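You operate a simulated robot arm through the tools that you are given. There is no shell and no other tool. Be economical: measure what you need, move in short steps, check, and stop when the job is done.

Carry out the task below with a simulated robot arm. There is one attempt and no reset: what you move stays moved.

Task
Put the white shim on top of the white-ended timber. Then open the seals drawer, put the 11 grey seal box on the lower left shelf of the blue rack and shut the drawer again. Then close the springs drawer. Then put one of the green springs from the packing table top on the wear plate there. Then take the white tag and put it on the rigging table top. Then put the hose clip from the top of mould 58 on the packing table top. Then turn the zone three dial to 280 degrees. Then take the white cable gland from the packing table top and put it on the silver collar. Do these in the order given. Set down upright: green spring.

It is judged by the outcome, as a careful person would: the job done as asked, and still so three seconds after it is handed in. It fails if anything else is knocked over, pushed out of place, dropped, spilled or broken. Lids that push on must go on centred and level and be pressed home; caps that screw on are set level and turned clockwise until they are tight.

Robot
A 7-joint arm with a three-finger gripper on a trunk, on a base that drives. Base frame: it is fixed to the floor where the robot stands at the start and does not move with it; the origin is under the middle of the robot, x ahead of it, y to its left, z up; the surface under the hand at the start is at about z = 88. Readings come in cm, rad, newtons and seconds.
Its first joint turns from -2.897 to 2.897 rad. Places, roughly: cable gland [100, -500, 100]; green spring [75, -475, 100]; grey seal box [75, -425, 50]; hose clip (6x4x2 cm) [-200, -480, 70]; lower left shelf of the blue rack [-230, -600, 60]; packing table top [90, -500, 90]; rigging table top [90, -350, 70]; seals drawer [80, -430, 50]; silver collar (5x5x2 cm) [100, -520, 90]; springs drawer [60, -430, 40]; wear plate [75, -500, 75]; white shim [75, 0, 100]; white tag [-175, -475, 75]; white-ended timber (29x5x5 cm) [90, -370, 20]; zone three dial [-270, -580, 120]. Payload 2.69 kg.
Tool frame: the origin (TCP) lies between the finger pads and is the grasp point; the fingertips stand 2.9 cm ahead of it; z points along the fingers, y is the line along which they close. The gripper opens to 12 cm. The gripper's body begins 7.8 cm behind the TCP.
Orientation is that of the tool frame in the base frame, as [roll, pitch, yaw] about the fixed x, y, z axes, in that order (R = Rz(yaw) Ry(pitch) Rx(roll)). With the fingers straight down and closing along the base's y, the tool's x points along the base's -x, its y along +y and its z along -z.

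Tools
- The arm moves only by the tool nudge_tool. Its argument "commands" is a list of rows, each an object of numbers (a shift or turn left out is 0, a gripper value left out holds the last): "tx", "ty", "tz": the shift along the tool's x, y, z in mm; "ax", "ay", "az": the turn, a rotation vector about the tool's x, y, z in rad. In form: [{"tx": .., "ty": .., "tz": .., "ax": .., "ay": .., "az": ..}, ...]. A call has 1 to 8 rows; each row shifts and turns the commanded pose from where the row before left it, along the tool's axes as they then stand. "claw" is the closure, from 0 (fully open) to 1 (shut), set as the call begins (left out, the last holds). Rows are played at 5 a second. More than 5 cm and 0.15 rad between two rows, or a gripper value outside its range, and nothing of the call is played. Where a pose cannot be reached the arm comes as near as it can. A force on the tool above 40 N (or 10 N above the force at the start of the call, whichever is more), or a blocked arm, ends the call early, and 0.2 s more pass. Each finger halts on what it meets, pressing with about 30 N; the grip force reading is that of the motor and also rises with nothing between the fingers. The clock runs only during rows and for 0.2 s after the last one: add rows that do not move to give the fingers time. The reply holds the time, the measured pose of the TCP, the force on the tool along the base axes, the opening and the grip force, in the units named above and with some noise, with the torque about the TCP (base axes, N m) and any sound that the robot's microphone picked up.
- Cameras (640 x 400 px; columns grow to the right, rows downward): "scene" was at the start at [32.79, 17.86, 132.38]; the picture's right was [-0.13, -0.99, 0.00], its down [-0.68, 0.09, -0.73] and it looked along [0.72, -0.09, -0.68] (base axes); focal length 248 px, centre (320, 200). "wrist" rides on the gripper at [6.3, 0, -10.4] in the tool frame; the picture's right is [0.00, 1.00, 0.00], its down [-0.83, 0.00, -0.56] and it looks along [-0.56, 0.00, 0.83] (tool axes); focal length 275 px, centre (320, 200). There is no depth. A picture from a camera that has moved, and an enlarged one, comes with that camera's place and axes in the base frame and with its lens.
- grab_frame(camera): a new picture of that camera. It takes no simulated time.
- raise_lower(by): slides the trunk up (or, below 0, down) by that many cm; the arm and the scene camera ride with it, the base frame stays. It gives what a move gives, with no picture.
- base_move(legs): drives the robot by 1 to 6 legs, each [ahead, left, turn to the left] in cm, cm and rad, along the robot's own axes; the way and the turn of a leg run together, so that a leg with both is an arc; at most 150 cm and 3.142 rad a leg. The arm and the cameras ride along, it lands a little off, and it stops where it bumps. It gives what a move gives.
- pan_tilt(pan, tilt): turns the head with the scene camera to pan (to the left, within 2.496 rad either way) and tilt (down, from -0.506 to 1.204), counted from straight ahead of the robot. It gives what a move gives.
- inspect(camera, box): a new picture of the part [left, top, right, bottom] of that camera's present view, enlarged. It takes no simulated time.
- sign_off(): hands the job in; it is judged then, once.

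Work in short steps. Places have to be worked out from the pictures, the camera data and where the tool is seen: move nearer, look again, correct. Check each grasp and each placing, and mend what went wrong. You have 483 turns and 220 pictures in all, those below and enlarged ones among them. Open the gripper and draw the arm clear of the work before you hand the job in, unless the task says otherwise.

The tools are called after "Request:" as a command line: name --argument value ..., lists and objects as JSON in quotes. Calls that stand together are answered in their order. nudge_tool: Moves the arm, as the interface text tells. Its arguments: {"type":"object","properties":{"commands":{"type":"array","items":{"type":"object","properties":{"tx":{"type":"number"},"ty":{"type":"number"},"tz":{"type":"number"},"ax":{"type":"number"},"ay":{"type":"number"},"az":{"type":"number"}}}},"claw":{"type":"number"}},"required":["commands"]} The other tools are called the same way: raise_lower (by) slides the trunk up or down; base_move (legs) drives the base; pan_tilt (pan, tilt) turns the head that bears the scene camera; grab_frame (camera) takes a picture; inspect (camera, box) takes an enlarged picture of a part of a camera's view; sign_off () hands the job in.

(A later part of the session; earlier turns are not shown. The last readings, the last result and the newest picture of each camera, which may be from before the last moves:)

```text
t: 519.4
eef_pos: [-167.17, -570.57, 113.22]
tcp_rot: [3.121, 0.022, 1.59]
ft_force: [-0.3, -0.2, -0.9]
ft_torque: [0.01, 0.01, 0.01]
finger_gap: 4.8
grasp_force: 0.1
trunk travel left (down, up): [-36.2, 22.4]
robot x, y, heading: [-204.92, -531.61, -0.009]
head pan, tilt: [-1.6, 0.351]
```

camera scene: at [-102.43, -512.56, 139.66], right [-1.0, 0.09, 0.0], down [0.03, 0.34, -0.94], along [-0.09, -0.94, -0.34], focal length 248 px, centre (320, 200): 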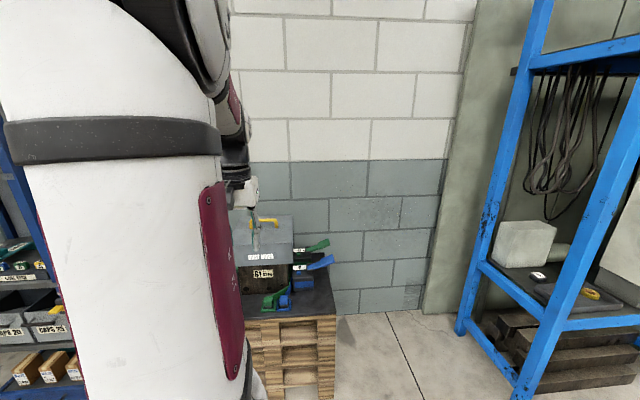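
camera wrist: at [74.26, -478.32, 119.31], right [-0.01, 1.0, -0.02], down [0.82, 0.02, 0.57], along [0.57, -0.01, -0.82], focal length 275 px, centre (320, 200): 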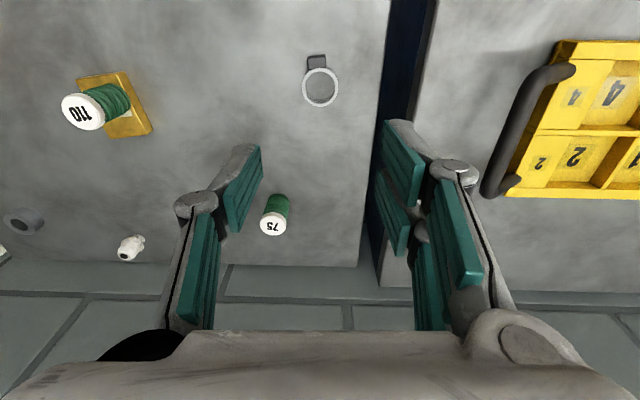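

Request:
nudge_tool --commands '[{"tx": 40, "tz": -20}, {"tx": 30, "tz": -20}, {}]'

Request:
base_move --legs '[[-92, 0, 0.009]]'

Request:
pan_tilt --pan -1.45 --tilt 0.3

Request:
grab_frame --camera "scene"

```text
t: 520.2
eef_pos: [-167.2, -563.76, 117.13]
tcp_rot: [3.12, 0.024, 1.588]
ft_force: [-0.2, 0.2, 0.6]
ft_torque: [-0.02, 0.0, -0.02]
finger_gap: 4.79
grasp_force: 0.0
trunk travel left (down, up): [-36.2, 22.4]
robot x, y, heading: [-204.74, -531.11, -0.01]
head pan, tilt: [-1.6, 0.351]
```

```text
t: 525.0
eef_pos: [-257.4, -562.78, 116.97]
tcp_rot: [3.12, 0.022, 1.592]
ft_force: [-0.3, 0.1, -0.1]
ft_torque: [0.02, 0.02, -0.02]
finger_gap: 4.8
grasp_force: 0.1
trunk travel left (down, up): [-36.2, 22.4]
robot x, y, heading: [-294.93, -530.33, -0.01]
head pan, tilt: [-1.6, 0.351]
```

```text
t: 525.7
eef_pos: [-257.44, -562.69, 116.85]
tcp_rot: [3.121, 0.02, 1.59]
ft_force: [-0.4, -0.1, -0.5]
ft_torque: [-0.01, -0.03, 0.02]
finger_gap: 4.81
grasp_force: 0.0
trunk travel left (down, up): [-36.2, 22.4]
robot x, y, heading: [-295.21, -530.47, -0.009]
head pan, tilt: [-1.45, 0.3]
```

```text
43 pictures are left
camera scene: at [-271.14, -521.04, 140.14], right [-0.99, -0.11, 0.0], down [-0.03, 0.29, -0.96], along [0.11, -0.95, -0.3], focal length 248 px, centre (320, 200)
```

scene: 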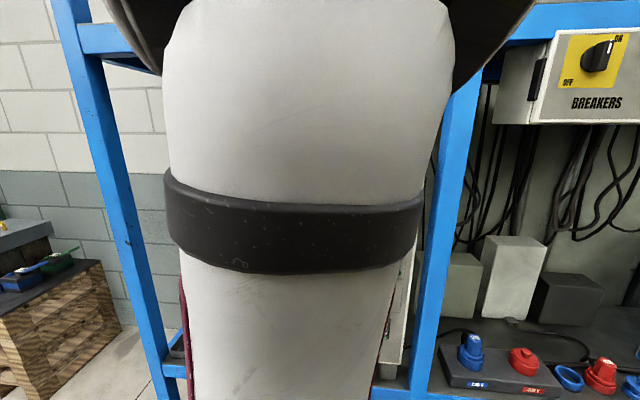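

The arm hides the panel. I need more distance from it; I check the free space on my left first.

Request:
pan_tilt --pan 1.5 --tilt 0.9

Request:
grab_frame --camera "scene"

```text
t: 528.2
eef_pos: [-257.33, -562.77, 116.99]
tcp_rot: [3.12, 0.023, 1.593]
ft_force: [-0.5, 0.4, 0.0]
ft_torque: [0.02, 0.04, 0.02]
finger_gap: 4.81
grasp_force: 0.0
trunk travel left (down, up): [-36.2, 22.4]
robot x, y, heading: [-294.92, -530.75, -0.005]
head pan, tilt: [1.499, 0.901]
```

```text
42 pictures are left
camera scene: at [-271.59, -504.24, 134.91], right [1.0, -0.08, 0.0], down [-0.06, -0.78, -0.62], along [0.05, 0.62, -0.78], focal length 248 px, centre (320, 200)
```

scene: 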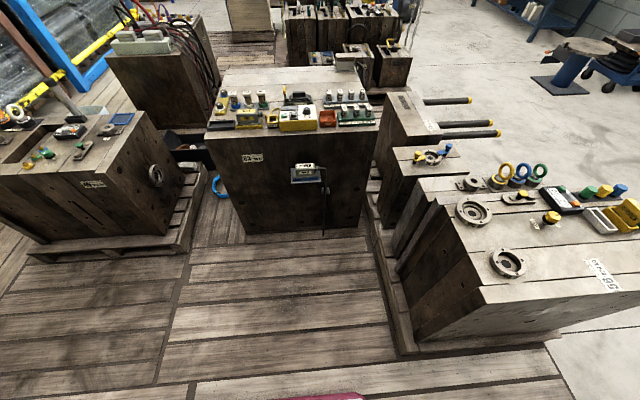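

There is free floor on my left for x<-240. Strafe left 16 cm, then level the tool toward the panel.

Request:
base_move --legs '[[0, 17, 0.006]]'

Request:
nudge_tool --commands '[{"tx": -30}, {"tx": -30, "ay": -0.1}, {"ay": -0.14}, {"ay": -0.14}, {"ay": -0.14}, {"ay": -0.14}, {"ay": -0.14}, {"ay": -0.14}]'

Request:
nudge_tool --commands '[{"ay": -0.14}, {"ay": -0.14}, {"ay": -0.14}, {"ay": -0.1}, {}]'

Request:
grab_frame --camera "wrist"

```text
t: 529.7
eef_pos: [-257.15, -545.42, 117.03]
tcp_rot: [3.121, 0.023, 1.595]
ft_force: [0.5, -0.1, -0.1]
ft_torque: [-0.02, 0.0, 0.0]
finger_gap: 4.81
grasp_force: 0.1
trunk travel left (down, up): [-36.2, 22.4]
robot x, y, heading: [-294.88, -513.56, -0.001]
head pan, tilt: [1.499, 0.901]
```

```text
t: 531.5
eef_pos: [-257.02, -551.46, 117.17]
tcp_rot: [3.103, 0.962, 1.567]
ft_force: [-0.4, -0.6, -0.1]
ft_torque: [-0.01, -0.05, 0.02]
finger_gap: 4.8
grasp_force: 0.1
trunk travel left (down, up): [-36.2, 22.4]
robot x, y, heading: [-295.1, -513.28, -0.006]
head pan, tilt: [1.499, 0.901]
```

```text
t: 532.7
eef_pos: [-254.52, -556.71, 122.76]
tcp_rot: [2.906, 1.479, 1.362]
ft_force: [0.4, 0.2, -0.5]
ft_torque: [0.03, -0.01, 0.01]
finger_gap: 4.82
grasp_force: 0.0
out of reach, approached as far as the arm can: row 1, 2, 3, 4
trunk travel left (down, up): [-36.2, 22.4]
robot x, y, heading: [-294.77, -513.57, -0.003]
head pan, tilt: [1.499, 0.901]
```

```text
41 pictures are left
camera wrist: at [-254.78, -545.75, 117.56], right [1.0, 0.03, 0.02], down [-0.03, 0.48, 0.88], along [0.01, -0.88, 0.48], focal length 275 px, centre (320, 200)
```

wrist: 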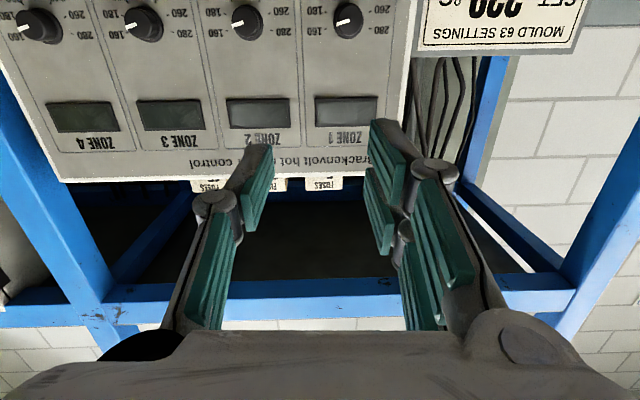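

Request:
inspect --camera "wrist" --box '[60, 0, 260, 120]'

```text
3.20 times, centred on (160, 60) of wrist
camera zoom: at [-254.78, -545.75, 117.56], right [1.0, 0.03, 0.02], down [-0.03, 0.48, 0.88], along [0.01, -0.88, 0.48], focal length 881 px, centre (832, 648)
```

zoom: 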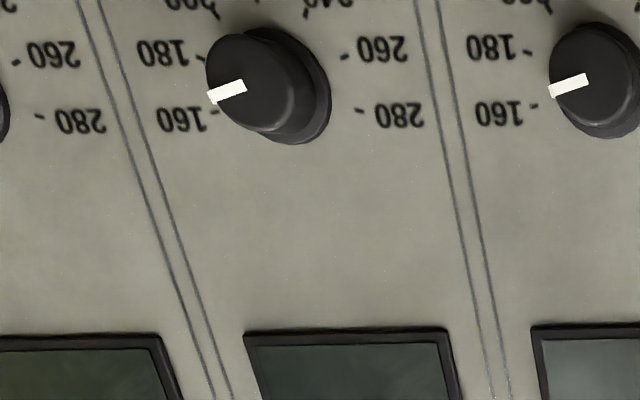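

Zone dials read from 160 (right) clockwise through the bottom to 280 (left); zone 3 now points near 160. I move the base 15 cm back and lower the hand to dial height.

Request:
base_move --legs '[[-16, 0, 0]]'

Request:
nudge_tool --commands '[{"tx": 30}, {"tx": 30}, {}]'

Request:
grab_frame --camera "wrist"

```text
t: 534.1
eef_pos: [-271.22, -556.68, 122.93]
tcp_rot: [2.915, 1.479, 1.37]
ft_force: [0.3, -0.1, 0.2]
ft_torque: [0.01, -0.01, -0.02]
finger_gap: 4.78
grasp_force: 0.1
trunk travel left (down, up): [-36.2, 22.4]
robot x, y, heading: [-311.67, -513.08, -0.009]
head pan, tilt: [1.499, 0.901]
```

```text
t: 534.9
eef_pos: [-269.72, -558.92, 119.0]
tcp_rot: [2.915, 1.479, 1.372]
ft_force: [-0.1, 0.4, -0.3]
ft_torque: [0.03, 0.02, -0.02]
finger_gap: 4.8
grasp_force: 0.1
out of reach, approached as far as the arm can: row 1, 2
trunk travel left (down, up): [-36.2, 22.4]
robot x, y, heading: [-311.64, -513.4, -0.006]
head pan, tilt: [1.499, 0.901]
```

```text
39 pictures are left
camera wrist: at [-269.85, -547.89, 113.73], right [1.0, 0.02, 0.02], down [-0.03, 0.48, 0.88], along [0.01, -0.88, 0.48], focal length 275 px, centre (320, 200)
```

wrist: 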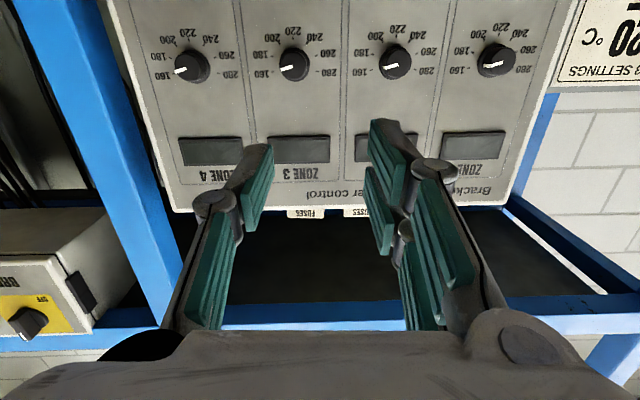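

Knob front centre ≈(-271.8,-577.7,115). I move to a pre-grasp position in line with it, levelling the tool.

Request:
nudge_tool --commands '[{"tx": 6, "ty": -12, "tz": 40}, {"tx": 6, "ty": -12, "tz": 40}, {"ay": -0.09, "ax": 0.02}, {}]'

Request:
grab_frame --camera "wrist"

```text
t: 535.9
eef_pos: [-271.89, -566.82, 116.83]
tcp_rot: [1.554, 1.552, -0.011]
ft_force: [0.5, -0.6, -0.1]
ft_torque: [0.03, 0.0, 0.01]
finger_gap: 4.79
grasp_force: 0.1
trunk travel left (down, up): [-36.2, 22.4]
robot x, y, heading: [-311.72, -513.19, -0.005]
head pan, tilt: [1.499, 0.901]
```

```text
38 pictures are left
camera wrist: at [-271.83, -556.4, 110.71], right [1.0, 0.0, 0.02], down [-0.01, 0.56, 0.83], along [-0.01, -0.83, 0.56], focal length 275 px, centre (320, 200)
```

wrist: 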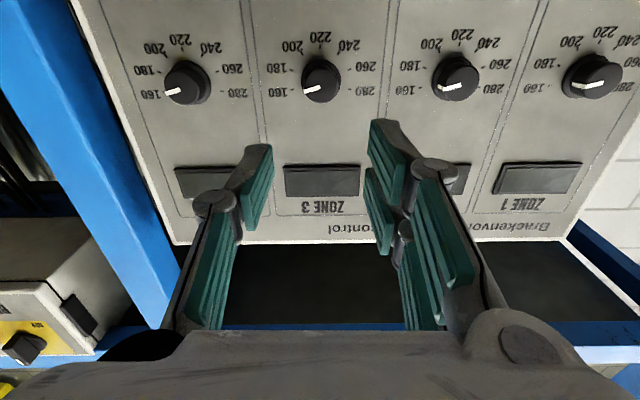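

Request:
inspect --camera "wrist" --box '[250, 20, 400, 130]'

```text
3.64 times, centred on (325, 75) of wrist
camera zoom: at [-271.83, -556.4, 110.71], right [1.0, 0.0, 0.02], down [-0.01, 0.56, 0.83], along [-0.01, -0.83, 0.56], focal length 1001 px, centre (302, 654)
```

zoom: 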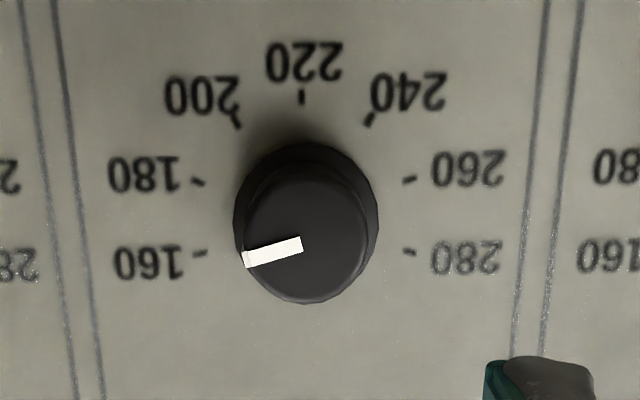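

Geometry is clear: axis (-271.85, z 115.06), panel face y≈-580, knob 2.3 cm high; pointer ≈162, so ≈212° clockwise are needed. I align and pre-rotate the hand -1.5 rad.

Request:
nudge_tool --commands '[{"tx": 17.7, "ty": 0.5}, {"az": -0.14}, {"az": -0.14}, {"az": -0.14}, {"az": -0.14}, {"az": -0.14}, {"az": -0.14}, {"az": -0.14}]' --claw 0.62

Request:
nudge_tool --commands '[{"az": -0.14}, {"az": -0.14}, {"az": -0.14}, {"az": -0.14}, {}]'

```text
t: 537.7
eef_pos: [-271.69, -566.83, 115.12]
tcp_rot: [-1.57, 0.606, -3.138]
ft_force: [-0.3, -0.4, 0.2]
ft_torque: [0.02, -0.02, -0.02]
finger_gap: 4.56
grasp_force: 0.1
trunk travel left (down, up): [-36.2, 22.4]
robot x, y, heading: [-310.97, -513.33, -0.005]
head pan, tilt: [1.499, 0.901]
```

```text
t: 538.9
eef_pos: [-271.65, -566.92, 115.14]
tcp_rot: [-1.57, 0.049, -3.134]
ft_force: [0.3, 0.1, 0.1]
ft_torque: [-0.03, 0.0, 0.0]
finger_gap: 4.58
grasp_force: 0.0
trunk travel left (down, up): [-36.2, 22.4]
robot x, y, heading: [-311.24, -513.24, -0.002]
head pan, tilt: [1.499, 0.901]
```

Pre-rotation works; I go another -0.7 rad to leave range.

Request:
nudge_tool --commands '[{"az": -0.14}, {"az": -0.14}, {"az": -0.14}, {"az": -0.14}, {"az": -0.14}, {}]'

```text
t: 540.3
eef_pos: [-271.67, -566.77, 115.26]
tcp_rot: [-1.571, -0.653, -3.137]
ft_force: [0.1, 0.3, 0.4]
ft_torque: [-0.02, -0.02, 0.02]
finger_gap: 4.56
grasp_force: 0.0
trunk travel left (down, up): [-36.2, 22.4]
robot x, y, heading: [-311.52, -513.27, -0.002]
head pan, tilt: [1.499, 0.901]
```

Advance 9.7 cm onto the knob.

Request:
nudge_tool --commands '[{"tz": 30}, {"tz": 30}, {"tz": 25}, {"tz": 12}, {}]'

Request:
grab_frame --camera "wrist"

```text
t: 541.5
eef_pos: [-271.58, -576.36, 115.25]
tcp_rot: [-1.572, -0.649, -3.137]
ft_force: [-0.4, -0.3, -0.1]
ft_torque: [-0.01, -0.02, 0.02]
finger_gap: 4.58
grasp_force: 0.0
trunk travel left (down, up): [-36.2, 22.4]
robot x, y, heading: [-311.73, -513.17, -0.004]
head pan, tilt: [1.499, 0.901]
```

```text
36 pictures are left
camera wrist: at [-276.7, -566.02, 119.16], right [-0.61, 0.0, -0.79], down [0.66, 0.56, -0.51], along [0.45, -0.83, -0.34], focal length 275 px, centre (320, 200)
```

wrist: 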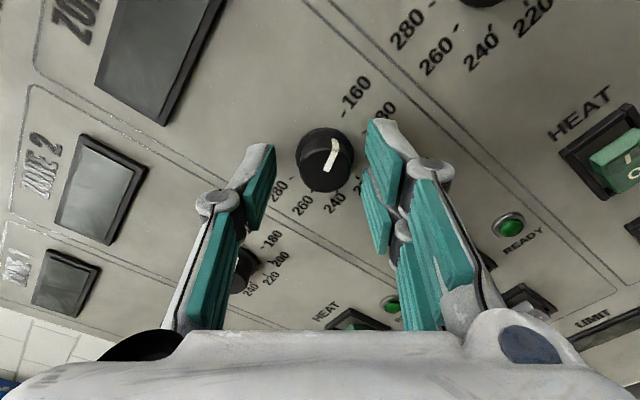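

The knob is between the pads. Centre by 2.5 mm and close on it.

Request:
nudge_tool --commands '[{"ty": 2.5}, {}]'

Request:
nudge_tool --commands '[{}, {}, {}, {}]' --claw 1

```text
t: 542.1
eef_pos: [-271.85, -576.48, 115.03]
tcp_rot: [-1.571, -0.649, -3.137]
ft_force: [-0.1, 0.4, -1.3]
ft_torque: [0.0, -0.02, 0.02]
finger_gap: 4.55
grasp_force: 0.1
trunk travel left (down, up): [-36.2, 22.4]
robot x, y, heading: [-311.34, -513.48, 0.0]
head pan, tilt: [1.499, 0.901]
```

```text
t: 543.1
eef_pos: [-271.73, -576.38, 115.03]
tcp_rot: [-1.569, -0.649, -3.136]
ft_force: [3.0, 0.8, 4.0]
ft_torque: [-0.12, -0.04, 0.12]
finger_gap: 2.5
grasp_force: 44.9
trunk travel left (down, up): [-36.2, 22.4]
robot x, y, heading: [-311.4, -513.5, -0.006]
head pan, tilt: [1.499, 0.901]
```

Gripped (2.5 cm). Rotate clockwise (+az) 0.8 rad first and check.

Request:
nudge_tool --commands '[{"az": 0.1}, {"az": 0.12}, {"az": 0.14}, {"az": 0.14}, {"az": 0.14}, {"az": 0.14}, {}]'

Request:
grab_frame --camera "wrist"

```text
t: 544.7
eef_pos: [-271.79, -576.41, 115.03]
tcp_rot: [-1.568, 0.133, -3.136]
ft_force: [2.7, 10.0, 10.7]
ft_torque: [-0.28, -0.03, 0.02]
finger_gap: 2.47
grasp_force: 45.2
trunk travel left (down, up): [-36.2, 22.4]
robot x, y, heading: [-311.65, -513.28, -0.004]
head pan, tilt: [1.499, 0.901]
```

```text
35 pictures are left
camera wrist: at [-278.08, -565.99, 114.27], right [0.13, 0.0, -0.99], down [0.82, 0.56, 0.11], along [0.56, -0.83, 0.07], focal length 275 px, centre (320, 200)
```

wrist: 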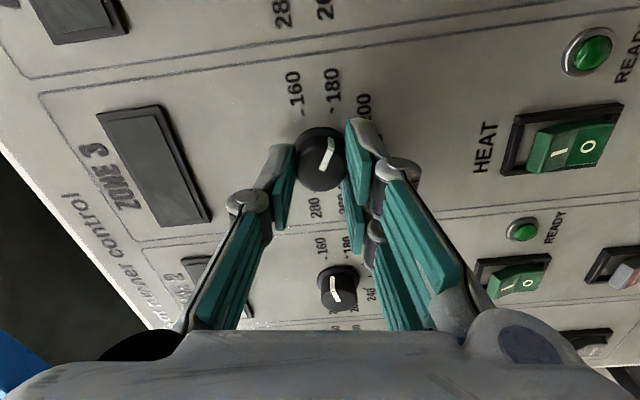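

The knob turns with the hand. Continue.

Request:
nudge_tool --commands '[{"az": 0.14}, {"az": 0.14}, {"az": 0.14}, {"az": 0.14}, {"az": 0.14}, {"az": 0.14}, {"az": 0.14}, {"az": 0.14}]'

Request:
nudge_tool --commands '[{"az": 0.14}, {"az": 0.14}, {"az": 0.14}, {"az": 0.14}, {"az": 0.14}, {"az": 0.14}, {"az": 0.14}, {}]'

Request:
grab_frame --camera "wrist"

```text
t: 546.5
eef_pos: [-271.63, -576.33, 114.93]
tcp_rot: [-1.577, 1.253, 3.141]
ft_force: [1.9, 17.0, -0.6]
ft_torque: [-0.38, -0.01, 0.25]
finger_gap: 2.49
grasp_force: 45.1
trunk travel left (down, up): [-36.2, 22.4]
robot x, y, heading: [-311.48, -513.41, -0.004]
head pan, tilt: [1.499, 0.901]
```

```text
t: 548.3
eef_pos: [-271.74, -576.41, 114.98]
tcp_rot: [1.571, 0.909, 0.006]
ft_force: [4.1, 11.5, 1.3]
ft_torque: [0.34, -0.03, 0.26]
finger_gap: 2.48
grasp_force: 44.7
trunk travel left (down, up): [-36.2, 22.4]
robot x, y, heading: [-311.58, -513.21, -0.005]
head pan, tilt: [1.499, 0.901]
```

```text
34 pictures are left
camera wrist: at [-267.99, -565.94, 110.07], right [0.79, 0.0, 0.61], down [-0.51, 0.55, 0.66], along [-0.33, -0.83, 0.44], focal length 275 px, centre (320, 200)
```

wrist: 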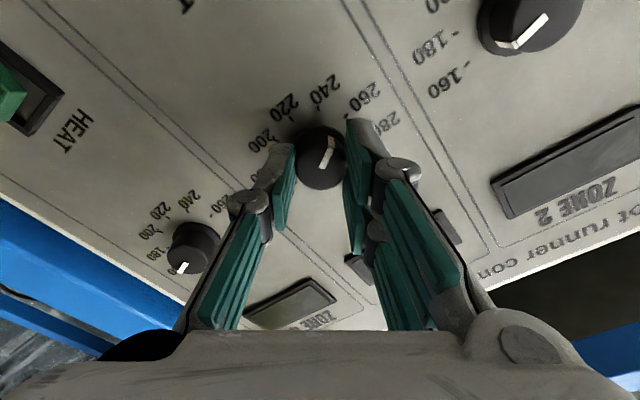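

About 253 now. Rotate a further 0.74 rad, then inspect.

Request:
nudge_tool --commands '[{"az": 0.14}, {"az": 0.14}, {"az": 0.14}, {"az": 0.14}, {"az": 0.14}, {"az": 0.04}, {}]'

Request:
inspect --camera "wrist" --box '[240, 60, 420, 220]'

```text
t: 549.7
eef_pos: [-271.87, -576.45, 115.15]
tcp_rot: [1.606, 0.186, 0.012]
ft_force: [6.7, -12.0, -3.5]
ft_torque: [-0.17, 0.01, -0.09]
finger_gap: 2.47
grasp_force: 44.6
out of reach, approached as far as the arm can: row 5, 6
trunk travel left (down, up): [-36.2, 22.4]
robot x, y, heading: [-311.9, -513.42, -0.006]
head pan, tilt: [1.499, 0.901]
stopped in row 6: the force on the tool passed its limit at 44 N (the readings are from after the stop); the commanded pose is now the measured one
```

```text
2.50 times, centred on (330, 140) of wrist
camera zoom: at [-265.63, -565.94, 114.29], right [0.19, -0.03, 0.98], down [-0.82, 0.55, 0.18], along [-0.54, -0.84, 0.08], focal length 688 px, centre (295, 350)
```

zoom: 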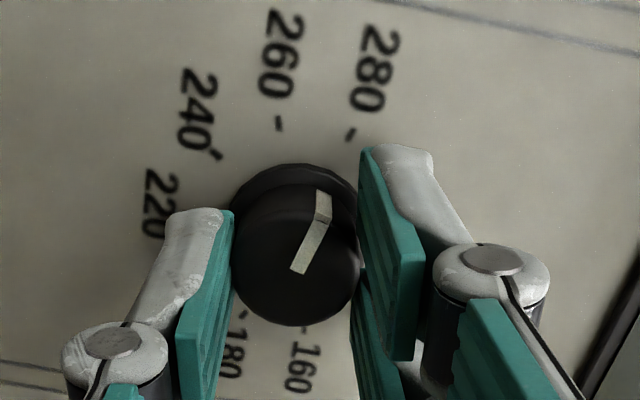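

The wrist reached its limit with the pointer near 275. I open, turn the hand back 1 rad, regrip for the rest.

Request:
nudge_tool --commands '[{}, {}, {}]' --claw 0.62

Request:
nudge_tool --commands '[{"tz": -30}, {"tz": -30}, {"az": -0.14}, {"az": -0.14}, {"az": -0.14}, {"az": -0.14}, {"az": -0.14}, {"az": -0.14}]'

Request:
nudge_tool --commands '[{"az": -0.14}, {"az": -0.14}, {"az": -0.14}, {"az": -0.14}, {"az": -0.14}, {"az": -0.14}, {}]'

Request:
inspect --camera "wrist" --box '[240, 40, 400, 170]'

```text
t: 550.5
eef_pos: [-271.71, -576.36, 115.17]
tcp_rot: [1.601, 0.184, 0.009]
ft_force: [-0.1, -0.8, 0.8]
ft_torque: [0.02, 0.01, 0.03]
finger_gap: 4.56
grasp_force: 0.1
trunk travel left (down, up): [-36.2, 22.4]
robot x, y, heading: [-311.8, -513.33, -0.001]
head pan, tilt: [1.499, 0.901]
```

```text
t: 552.3
eef_pos: [-271.84, -570.33, 115.38]
tcp_rot: [1.631, 1.026, 0.053]
ft_force: [0.4, -0.6, -0.1]
ft_torque: [-0.02, 0.02, 0.03]
finger_gap: 4.57
grasp_force: 0.1
trunk travel left (down, up): [-36.2, 22.4]
robot x, y, heading: [-311.56, -513.43, -0.003]
head pan, tilt: [1.499, 0.901]
```

```text
t: 553.9
eef_pos: [-271.93, -570.33, 115.3]
tcp_rot: [-1.679, 1.273, 3.043]
ft_force: [0.9, -0.2, 0.1]
ft_torque: [0.01, 0.01, 0.0]
finger_gap: 4.56
grasp_force: 0.1
trunk travel left (down, up): [-36.2, 22.4]
robot x, y, heading: [-311.78, -513.22, -0.002]
head pan, tilt: [1.499, 0.901]
```

```text
3.08 times, centred on (320, 105) of wrist
camera zoom: at [-273.81, -559.73, 109.75], right [0.96, 0.01, -0.3], down [0.24, 0.53, 0.81], along [0.17, -0.85, 0.5], focal length 847 px, centre (320, 492)
```

zoom: 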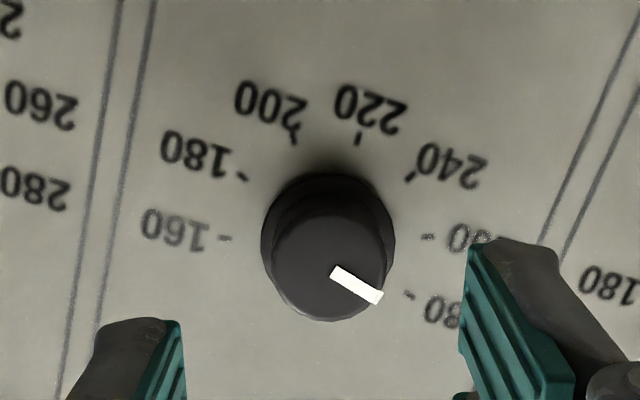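

Now pointer ≈275.4 (scale 36° per 20). I regrip and turn another ≈0.145 rad.

Request:
nudge_tool --commands '[{"ay": -0.038}, {"tx": 1.5, "tz": 25}, {"tz": 25}, {"tz": 10}, {}]'

Request:
nudge_tool --commands '[{}, {}, {}, {}]' --claw 1

Request:
nudge_tool --commands '[{"az": 0.05}, {"az": 0.05}, {"az": 0.05}, {}, {}]'

```text
t: 555.1
eef_pos: [-271.82, -576.37, 115.16]
tcp_rot: [-1.553, 1.276, -3.109]
ft_force: [0.4, 0.0, -0.4]
ft_torque: [0.0, -0.02, 0.0]
finger_gap: 4.55
grasp_force: 0.2
trunk travel left (down, up): [-36.2, 22.4]
robot x, y, heading: [-311.61, -513.1, -0.003]
head pan, tilt: [1.499, 0.901]
```

```text
t: 556.1
eef_pos: [-271.72, -576.28, 115.13]
tcp_rot: [-1.557, 1.278, -3.111]
ft_force: [5.4, -0.2, -3.6]
ft_torque: [0.07, -0.02, 0.18]
finger_gap: 2.5
grasp_force: 45.4
trunk travel left (down, up): [-36.2, 22.4]
robot x, y, heading: [-311.35, -513.34, -0.006]
head pan, tilt: [1.499, 0.901]
```

```text
t: 557.3
eef_pos: [-271.87, -576.4, 115.03]
tcp_rot: [-1.567, 1.428, -3.122]
ft_force: [1.1, 16.3, -23.9]
ft_torque: [0.76, 0.59, -0.03]
finger_gap: 2.45
grasp_force: 45.4
trunk travel left (down, up): [-36.2, 22.4]
robot x, y, heading: [-311.63, -513.25, -0.004]
head pan, tilt: [1.499, 0.901]
```

Release, back out, and inspect the dial.

Request:
nudge_tool --commands '[{}, {}, {}]' --claw 0.62

Request:
nudge_tool --commands '[{"tz": -30}, {"tz": -30}, {"tz": -30}, {}]'

Request:
inspect --camera "wrist" --box '[250, 20, 400, 140]'

```text
t: 558.1
eef_pos: [-271.78, -576.48, 115.41]
tcp_rot: [-1.528, 1.427, -3.083]
ft_force: [0.2, 0.1, -0.3]
ft_torque: [-0.03, 0.03, 0.0]
finger_gap: 4.57
grasp_force: 0.0
trunk travel left (down, up): [-36.2, 22.4]
robot x, y, heading: [-311.78, -513.21, -0.006]
head pan, tilt: [1.499, 0.901]
```

```text
t: 559.1
eef_pos: [-271.78, -567.39, 115.07]
tcp_rot: [-1.536, 1.429, -3.094]
ft_force: [-0.5, -0.7, 0.4]
ft_torque: [0.01, 0.03, 0.02]
finger_gap: 4.54
grasp_force: 0.1
trunk travel left (down, up): [-36.2, 22.4]
robot x, y, heading: [-311.37, -513.28, -0.002]
head pan, tilt: [1.499, 0.901]
```

```text
3.33 times, centred on (325, 80) of wrist
camera zoom: at [-272.91, -557.09, 108.93], right [0.99, 0.01, -0.15], down [0.12, 0.56, 0.82], along [0.09, -0.83, 0.55], focal length 918 px, centre (303, 600)
```

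zoom: 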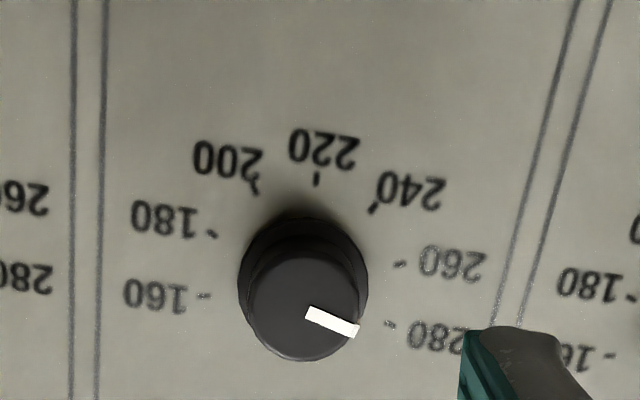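

By 3‑D reconstruction the pointer is at ≈277 (start ≈163, 206° turned). I regrip and try another small turn, watching the pointer.

Request:
nudge_tool --commands '[{"tx": 1, "tz": 30}, {"tz": 30}, {"tz": 32}, {}]'

Request:
nudge_tool --commands '[{}, {}, {}, {}]' --claw 1

Request:
inspect --camera "wrist" --box '[240, 60, 420, 220]'

Request:
nudge_tool --commands '[{"az": 0.04}, {"az": 0.04}, {}]'

Request:
inspect --camera "wrist" --box '[240, 60, 420, 220]'

```text
t: 560.1
eef_pos: [-271.64, -576.75, 115.28]
tcp_rot: [-1.534, 1.426, -3.093]
ft_force: [0.6, 0.0, -0.2]
ft_torque: [0.03, -0.02, -0.01]
finger_gap: 4.54
grasp_force: 0.1
trunk travel left (down, up): [-36.2, 22.4]
robot x, y, heading: [-311.65, -513.1, -0.005]
head pan, tilt: [1.499, 0.901]
```

```text
t: 561.1
eef_pos: [-271.75, -576.79, 115.11]
tcp_rot: [-1.533, 1.426, -3.091]
ft_force: [3.8, -0.2, -1.4]
ft_torque: [0.09, 0.03, 0.08]
finger_gap: 2.55
grasp_force: 45.0
trunk travel left (down, up): [-36.2, 22.4]
robot x, y, heading: [-311.32, -513.34, -0.006]
head pan, tilt: [1.499, 0.901]
```

```text
2.50 times, centred on (330, 140) of wrist
camera zoom: at [-272.83, -566.33, 108.94], right [0.99, 0.01, -0.15], down [0.11, 0.56, 0.82], along [0.09, -0.83, 0.55], focal length 688 px, centre (295, 350)
```

zoom: 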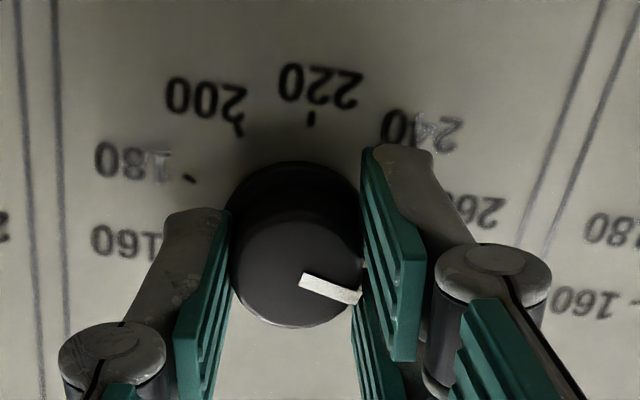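

```text
t: 561.9
eef_pos: [-271.75, -576.76, 115.03]
tcp_rot: [-1.506, 1.509, -3.061]
ft_force: [6.4, -9.7, -3.7]
ft_torque: [0.33, 0.29, 0.15]
finger_gap: 2.49
grasp_force: 44.8
trunk travel left (down, up): [-36.2, 22.4]
robot x, y, heading: [-311.45, -513.16, -0.004]
head pan, tilt: [1.499, 0.901]
```

```text
2.50 times, centred on (330, 140) of wrist
camera zoom: at [-272.35, -566.32, 108.83], right [1.0, 0.01, -0.07], down [0.05, 0.56, 0.83], along [0.05, -0.83, 0.56], focal length 688 px, centre (295, 350)
```

zoom: 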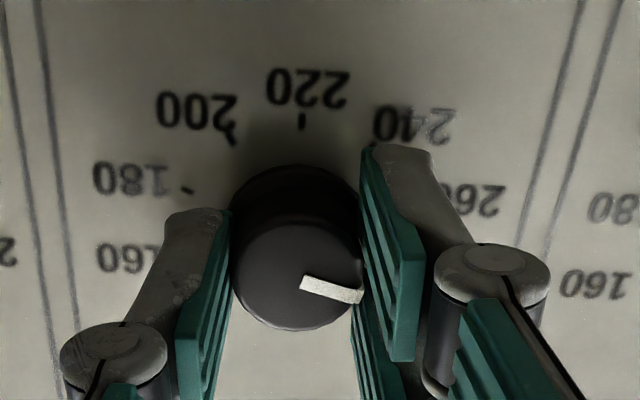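

The dial is against its end stop (resisting torque, pointer no longer moves with the hand): that is the 280 end of the scale. Release and withdraw.

Request:
nudge_tool --commands '[{}, {}, {}]' --claw 0.6

Request:
nudge_tool --commands '[{"tz": -30}, {"tz": -40}, {"tz": -40}, {"ay": 0.14}, {"ay": 0.14}, {"ay": 0.14}, {"ay": 0.14}, {"ay": 0.14}]'

Request:
grab_frame --camera "wrist"

```text
t: 562.7
eef_pos: [-271.83, -576.8, 115.17]
tcp_rot: [-1.485, 1.505, -3.044]
ft_force: [0.1, 0.2, 0.4]
ft_torque: [-0.03, 0.0, 0.01]
finger_gap: 4.8
grasp_force: 0.1
trunk travel left (down, up): [-36.2, 22.4]
robot x, y, heading: [-311.7, -513.34, -0.004]
head pan, tilt: [1.499, 0.901]
```

```text
t: 564.5
eef_pos: [-272.07, -565.6, 115.04]
tcp_rot: [-3.042, 0.872, 1.663]
ft_force: [-0.5, -0.7, 0.4]
ft_torque: [0.04, -0.01, -0.02]
finger_gap: 4.79
grasp_force: 0.1
trunk travel left (down, up): [-36.2, 22.4]
robot x, y, heading: [-311.41, -513.18, -0.005]
head pan, tilt: [1.499, 0.901]
```

```text
28 pictures are left
camera wrist: at [-272.07, -553.52, 117.06], right [1.0, 0.02, -0.07], down [0.07, -0.1, 0.99], along [0.01, -0.99, -0.11], focal length 275 px, centre (320, 200)
```

wrist: 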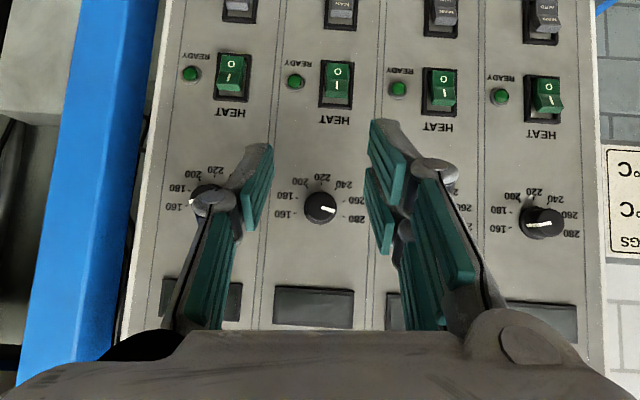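

Now the camera faces the panel squarely; I enlarge the zone 3 dial for a final reading.

Request:
inspect --camera "wrist" --box '[270, 160, 370, 240]'

```text
5.00 times, centred on (320, 200) of wrist
camera zoom: at [-272.07, -553.52, 117.06], right [1.0, 0.02, -0.07], down [0.07, -0.1, 0.99], along [0.01, -0.99, -0.11], focal length 1376 px, centre (320, 200)
```

zoom: 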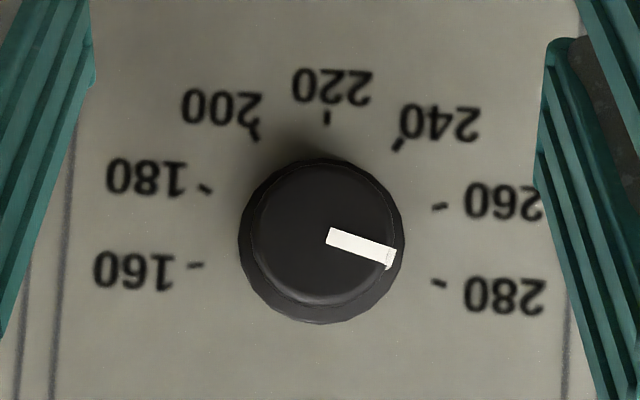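

Request:
inspect --camera "wrist" --box '[480, 170, 600, 260]'

```text
4.44 times, centred on (540, 215) of wrist
camera zoom: at [-272.07, -553.52, 117.06], right [1.0, 0.02, -0.07], down [0.07, -0.1, 0.99], along [0.01, -0.99, -0.11], focal length 1224 px, centre (-658, 133)
```

zoom: 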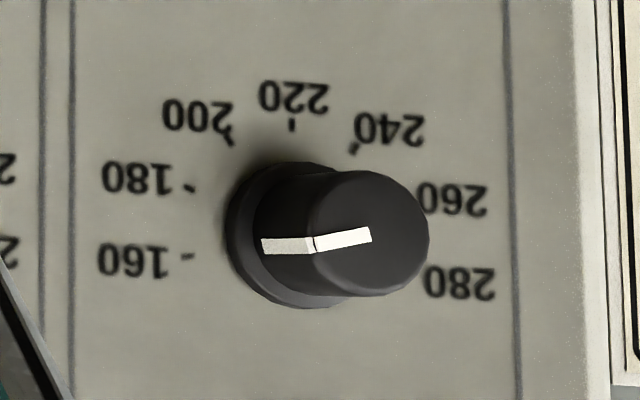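

Zone 1 (untouched, at its minimum) shows the same small visual offset from its end mark, so zone 3 is at the 280 end. I point the tool down and leave the aisle.

Request:
nudge_tool --commands '[{"tx": 20, "tz": -20, "ay": 0.14}, {"ay": 0.14}, {"ay": 0.14}, {"ay": 0.14}, {"ay": 0.14}, {"ay": 0.14}, {"ay": 0.03, "ax": 0.05}, {}]'

Request:
base_move --legs '[[0, -17, 0.005], [120, 0, 0], [115, 0, 0]]'

```text
t: 566.3
eef_pos: [-272.07, -562.73, 114.87]
tcp_rot: [-3.027, 0.007, 1.585]
ft_force: [-0.6, -0.3, 0.0]
ft_torque: [0.0, 0.01, 0.01]
finger_gap: 4.81
grasp_force: 0.1
trunk travel left (down, up): [-36.2, 22.4]
robot x, y, heading: [-311.4, -512.96, -0.002]
head pan, tilt: [1.499, 0.901]
```

```text
t: 567.6
eef_pos: [-271.95, -574.86, 114.92]
tcp_rot: [-3.02, -0.012, 1.583]
ft_force: [-5.9, 14.9, 4.5]
ft_torque: [-1.99, -0.62, -0.33]
finger_gap: 4.82
grasp_force: 0.0
trunk travel left (down, up): [-36.2, 22.4]
robot x, y, heading: [-311.62, -526.44, 0.002]
head pan, tilt: [1.499, 0.901]
stopped in leg 1: the force on the tool passed its limit at 116 N (the readings are from after the stop); the commanded pose is now the measured one
```

The hand touched the panel while strafing. I move back, retract the arm and check the panel.

Request:
base_move --legs '[[0, 13, 0]]'

Request:
nudge_tool --commands '[{"tx": 40, "tz": -30}, {"tx": 40, "tz": -30}, {"tx": 30, "tz": -30}, {}]'

Request:
grab_frame --camera "wrist"

```text
t: 568.9
eef_pos: [-272.08, -561.91, 114.77]
tcp_rot: [-3.022, -0.012, 1.58]
ft_force: [0.2, 0.2, 0.2]
ft_torque: [-0.02, -0.02, -0.02]
finger_gap: 4.79
grasp_force: 0.1
trunk travel left (down, up): [-36.2, 22.4]
robot x, y, heading: [-311.59, -512.8, -0.004]
head pan, tilt: [1.499, 0.901]
```

```text
t: 569.9
eef_pos: [-271.08, -550.91, 124.04]
tcp_rot: [-3.022, -0.012, 1.58]
ft_force: [-0.3, -0.5, -0.4]
ft_torque: [0.02, -0.01, 0.01]
finger_gap: 4.81
grasp_force: 0.0
trunk travel left (down, up): [-36.2, 22.4]
robot x, y, heading: [-311.41, -513.41, -0.003]
head pan, tilt: [1.499, 0.901]
```

```text
25 pictures are left
camera wrist: at [-269.91, -544.69, 134.56], right [0.99, 0.01, -0.12], down [0.08, -0.84, 0.54], along [-0.09, -0.55, -0.83], focal length 275 px, centre (320, 200)
```

wrist: 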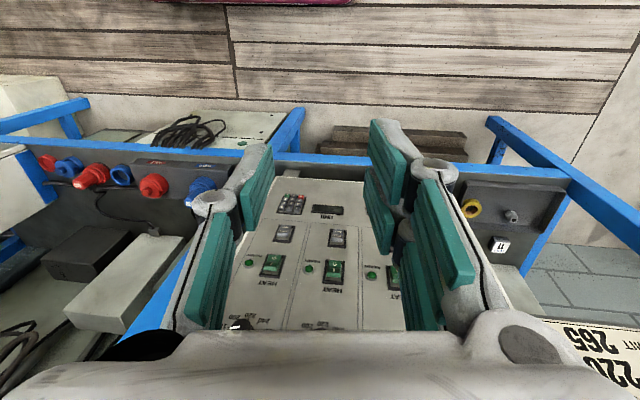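

I tilt the wrist camera back to view the dials and switches.

Request:
nudge_tool --commands '[{"ay": -0.14}, {"ay": -0.14}, {"ay": -0.14}, {"ay": -0.14}, {"ay": -0.14}, {}]'

Request:
grab_frame --camera "wrist"

```text
t: 571.3
eef_pos: [-271.07, -551.09, 123.93]
tcp_rot: [-2.986, 0.684, 1.68]
ft_force: [-0.9, 0.2, 0.5]
ft_torque: [-0.01, -0.04, 0.01]
finger_gap: 4.78
grasp_force: 0.0
trunk travel left (down, up): [-36.2, 22.4]
robot x, y, heading: [-311.55, -513.05, -0.002]
head pan, tilt: [1.499, 0.901]
```

```text
24 pictures are left
camera wrist: at [-270.68, -539.55, 127.99], right [0.99, 0.01, -0.12], down [0.12, -0.29, 0.95], along [-0.02, -0.96, -0.29], focal length 275 px, centre (320, 200)
```

wrist: 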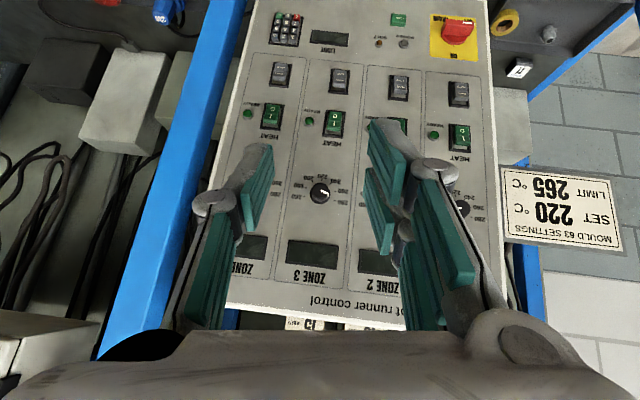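

Request:
inspect --camera "wrist" --box '[270, 80, 380, 230]'

```text
2.67 times, centred on (325, 155) of wrist
camera zoom: at [-270.68, -539.55, 127.99], right [0.99, 0.01, -0.12], down [0.12, -0.29, 0.95], along [-0.02, -0.96, -0.29], focal length 734 px, centre (307, 320)
```

zoom: 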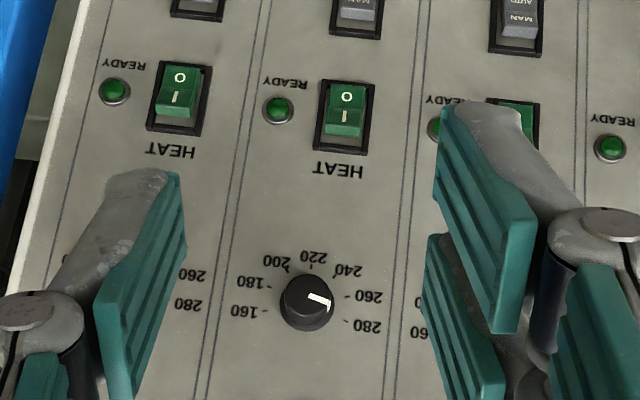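

Request:
inspect --camera "wrist" --box '[290, 165, 350, 215]'

```text
8.00 times, centred on (320, 190) of wrist
camera zoom: at [-270.68, -539.55, 127.99], right [0.99, 0.01, -0.12], down [0.12, -0.29, 0.95], along [-0.02, -0.96, -0.29], focal length 2202 px, centre (320, 280)
```

zoom: 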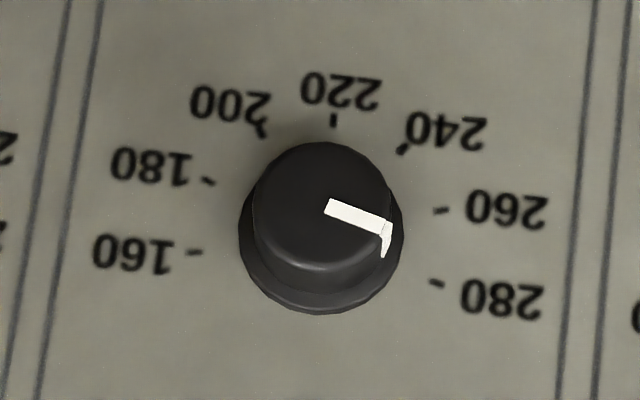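

The dial reads ≈279–280, undisturbed. Now tool down, retract more, and leave with enough clearance.

Request:
nudge_tool --commands '[{"ay": 0.14}, {"ay": 0.14}, {"ay": 0.14}, {"ay": 0.14}, {"ay": 0.14, "ax": -0.06}, {"tx": 40, "ax": -0.06}, {"tx": 30}, {}]'

Request:
base_move --legs '[[0, -16, 0.003]]'

```text
refused: row 5 steps farther than a row can; nothing moved
```

```text
t: 572.8
eef_pos: [-270.98, -567.02, 123.86]
tcp_rot: [-2.985, 0.682, 1.681]
ft_force: [-0.4, 0.4, -0.5]
ft_torque: [0.03, -0.04, -0.01]
finger_gap: 4.8
grasp_force: 0.0
trunk travel left (down, up): [-36.2, 22.4]
robot x, y, heading: [-311.73, -529.12, 0.002]
head pan, tilt: [1.499, 0.901]
```

No contact, but I retract now before moving on.

Request:
nudge_tool --commands '[{"tx": 10, "tz": -15, "ay": 0.14}, {"ay": 0.14}, {"ay": 0.14}, {"ay": 0.14}, {"ay": 0.12}, {"ax": -0.12}, {}]'

```text
t: 574.4
eef_pos: [-271.0, -565.27, 124.49]
tcp_rot: [-3.141, 0.007, 1.583]
ft_force: [0.0, 0.4, 0.0]
ft_torque: [0.04, 0.0, 0.05]
finger_gap: 4.77
grasp_force: 0.0
trunk travel left (down, up): [-36.2, 22.4]
robot x, y, heading: [-311.43, -529.3, -0.003]
head pan, tilt: [1.499, 0.901]
```

Now drive straight out of the aisle.

Request:
base_move --legs '[[120, 0, 0.002], [116, 0, 0]]'

Request:
nudge_tool --commands '[{"ty": 48, "az": -0.14}, {"ty": 48, "az": -0.14}, {"ty": 48, "az": -0.14}, {"ty": 48, "az": -0.14}, {"ty": 48, "az": -0.14}, {"ty": 48, "az": -0.14}, {"ty": 48, "az": -0.14}, {"ty": 48, "az": -0.14}]'

Request:
nudge_tool --commands '[{"ty": 48, "az": -0.14}, {"ty": 48, "az": -0.14}, {"ty": 48, "az": -0.14}, {"az": -0.02}, {}]'

```text
t: 585.9
eef_pos: [-36.17, -569.57, 124.45]
tcp_rot: [-3.141, 0.007, 1.559]
ft_force: [0.1, -0.3, 0.9]
ft_torque: [0.01, -0.03, -0.04]
finger_gap: 4.78
grasp_force: 0.0
trunk travel left (down, up): [-36.2, 22.4]
robot x, y, heading: [-75.75, -532.56, -0.024]
head pan, tilt: [1.499, 0.901]
```

```text
t: 587.7
eef_pos: [-3.53, -552.76, 124.2]
tcp_rot: [-3.135, 0.002, 2.681]
ft_force: [-0.6, 0.2, 0.4]
ft_torque: [0.05, -0.03, 0.02]
finger_gap: 4.81
grasp_force: 0.1
trunk travel left (down, up): [-36.2, 22.4]
robot x, y, heading: [-75.95, -532.14, -0.027]
head pan, tilt: [1.499, 0.901]
```

```text
t: 588.9
eef_pos: [0.87, -539.26, 123.91]
tcp_rot: [-3.136, -0.002, 3.121]
ft_force: [-0.2, -0.2, -0.3]
ft_torque: [0.01, -0.03, 0.03]
finger_gap: 4.8
grasp_force: 0.1
trunk travel left (down, up): [-36.2, 22.4]
robot x, y, heading: [-75.78, -532.56, -0.024]
head pan, tilt: [1.499, 0.901]
```

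Go to the packing table: strafe left to y≈-505 and forward.

Request:
base_move --legs '[[0, 28, 0.024], [60, 0, 0]]'

Request:
pan_tilt --pan -0.35 --tilt 0.8

Request:
grab_frame --camera "scene"

```text
t: 593.8
eef_pos: [59.96, -510.88, 123.88]
tcp_rot: [-3.136, -0.003, 3.138]
ft_force: [0.2, -0.2, 0.0]
ft_torque: [0.0, 0.01, 0.02]
finger_gap: 4.8
grasp_force: 0.0
trunk travel left (down, up): [-36.2, 22.4]
robot x, y, heading: [-16.85, -505.3, -0.008]
head pan, tilt: [1.499, 0.901]
```

```text
t: 595.6
eef_pos: [59.91, -510.95, 123.97]
tcp_rot: [-3.136, -0.001, 3.137]
ft_force: [0.2, -0.6, 0.2]
ft_torque: [0.01, -0.06, 0.01]
finger_gap: 4.81
grasp_force: 0.2
trunk travel left (down, up): [-36.2, 22.4]
robot x, y, heading: [-17.09, -505.41, -0.006]
head pan, tilt: [-0.351, 0.799]
```

```text
21 pictures are left
camera scene: at [13.61, -489.51, 135.7], right [-0.35, -0.94, 0.0], down [-0.67, 0.25, -0.7], along [0.65, -0.24, -0.72], focal length 248 px, centre (320, 200)
```

scene: 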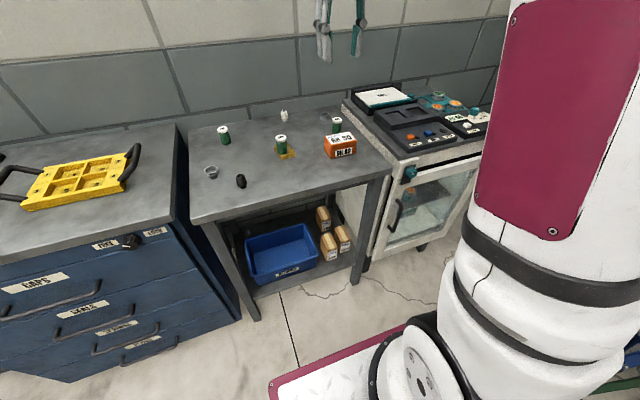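

Everything in place. Drive forward 22 cm more.

Request:
base_move --legs '[[22, 0, 0.006]]'

Request:
nudge_tool --commands '[{"tx": -45}, {"tx": -40}, {"tz": 35}, {}]'

Request:
grab_frame --camera "wrist"

```text
t: 597.3
eef_pos: [82.3, -510.47, 124.11]
tcp_rot: [-3.135, -0.002, -3.14]
ft_force: [0.5, -0.9, 0.5]
ft_torque: [0.01, 0.0, -0.01]
finger_gap: 4.8
grasp_force: 0.0
trunk travel left (down, up): [-36.2, 22.4]
robot x, y, heading: [5.63, -505.37, -0.001]
head pan, tilt: [-0.351, 0.799]
```

```text
t: 598.3
eef_pos: [90.9, -510.53, 120.41]
tcp_rot: [-3.135, -0.003, -3.14]
ft_force: [-0.9, 0.0, -0.6]
ft_torque: [0.01, 0.03, -0.02]
finger_gap: 4.83
grasp_force: 0.0
trunk travel left (down, up): [-36.2, 22.4]
robot x, y, heading: [5.44, -505.34, -0.0]
head pan, tilt: [-0.351, 0.799]
```

```text
20 pictures are left
camera wrist: at [84.72, -510.46, 130.9], right [-0.01, 1.0, -0.01], down [0.83, 0.01, 0.55], along [0.55, 0.0, -0.83], focal length 275 px, centre (320, 200)
```

wrist: 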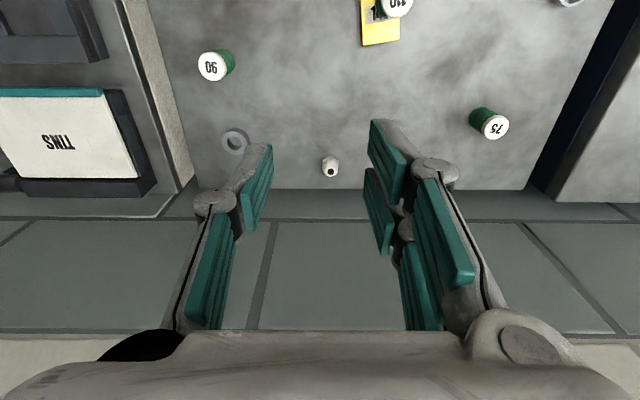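

White gland ≈(106.2,-508.6), collar ≈(102.1,-524.8). Drive 4 cm closer and move above the gland.

Request:
base_move --legs '[[4, 0, 0]]'

Request:
nudge_tool --commands '[{"tx": -45, "ty": 8}, {"tx": -45, "ty": 8}, {"tx": -18}, {"tz": 45}, {"tz": 45}, {"tz": 45}, {"tz": 40}, {}]'

Request:
grab_frame --camera "wrist"

```text
t: 599.2
eef_pos: [94.99, -510.49, 120.55]
tcp_rot: [-3.134, -0.001, -3.14]
ft_force: [-0.7, 0.2, 0.2]
ft_torque: [0.01, 0.02, 0.02]
finger_gap: 4.82
grasp_force: 0.0
trunk travel left (down, up): [-36.2, 22.4]
robot x, y, heading: [9.54, -505.87, 0.001]
head pan, tilt: [-0.351, 0.799]
```

```text
t: 601.0
eef_pos: [103.52, -509.05, 102.78]
tcp_rot: [-3.135, 0.0, -3.139]
ft_force: [-0.4, 0.1, 0.0]
ft_torque: [0.01, -0.01, -0.01]
finger_gap: 4.81
grasp_force: 0.1
out of reach, approached as far as the arm can: row 2, 3
trunk travel left (down, up): [-36.2, 22.4]
robot x, y, heading: [9.76, -505.69, -0.002]
head pan, tilt: [-0.351, 0.799]
```

```text
19 pictures are left
camera wrist: at [97.18, -509.0, 113.31], right [-0.01, 1.0, -0.01], down [0.83, 0.01, 0.56], along [0.56, 0.0, -0.83], focal length 275 px, centre (320, 200)
```

wrist: 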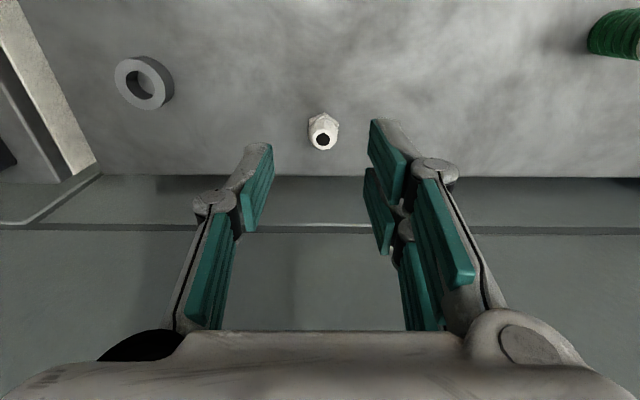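

Request:
nudge_tool --commands '[{"tz": 20}, {"tz": 10}, {}]'

```text
t: 601.8
eef_pos: [103.4, -509.23, 99.65]
tcp_rot: [-3.135, -0.001, -3.14]
ft_force: [1.1, 0.0, -0.1]
ft_torque: [0.01, 0.01, 0.01]
finger_gap: 4.81
grasp_force: 0.1
trunk travel left (down, up): [-36.2, 22.4]
robot x, y, heading: [9.63, -505.85, -0.002]
head pan, tilt: [-0.351, 0.799]
```

Request:
nudge_tool --commands '[{"tx": -13, "ty": 4}, {"tx": -13}, {}]'

```text
t: 602.6
eef_pos: [106.03, -508.71, 99.66]
tcp_rot: [-3.135, -0.003, -3.14]
ft_force: [0.0, 0.4, 0.0]
ft_torque: [0.0, -0.03, 0.0]
finger_gap: 4.8
grasp_force: 0.1
trunk travel left (down, up): [-36.2, 22.4]
robot x, y, heading: [9.53, -505.84, -0.003]
head pan, tilt: [-0.351, 0.799]
```

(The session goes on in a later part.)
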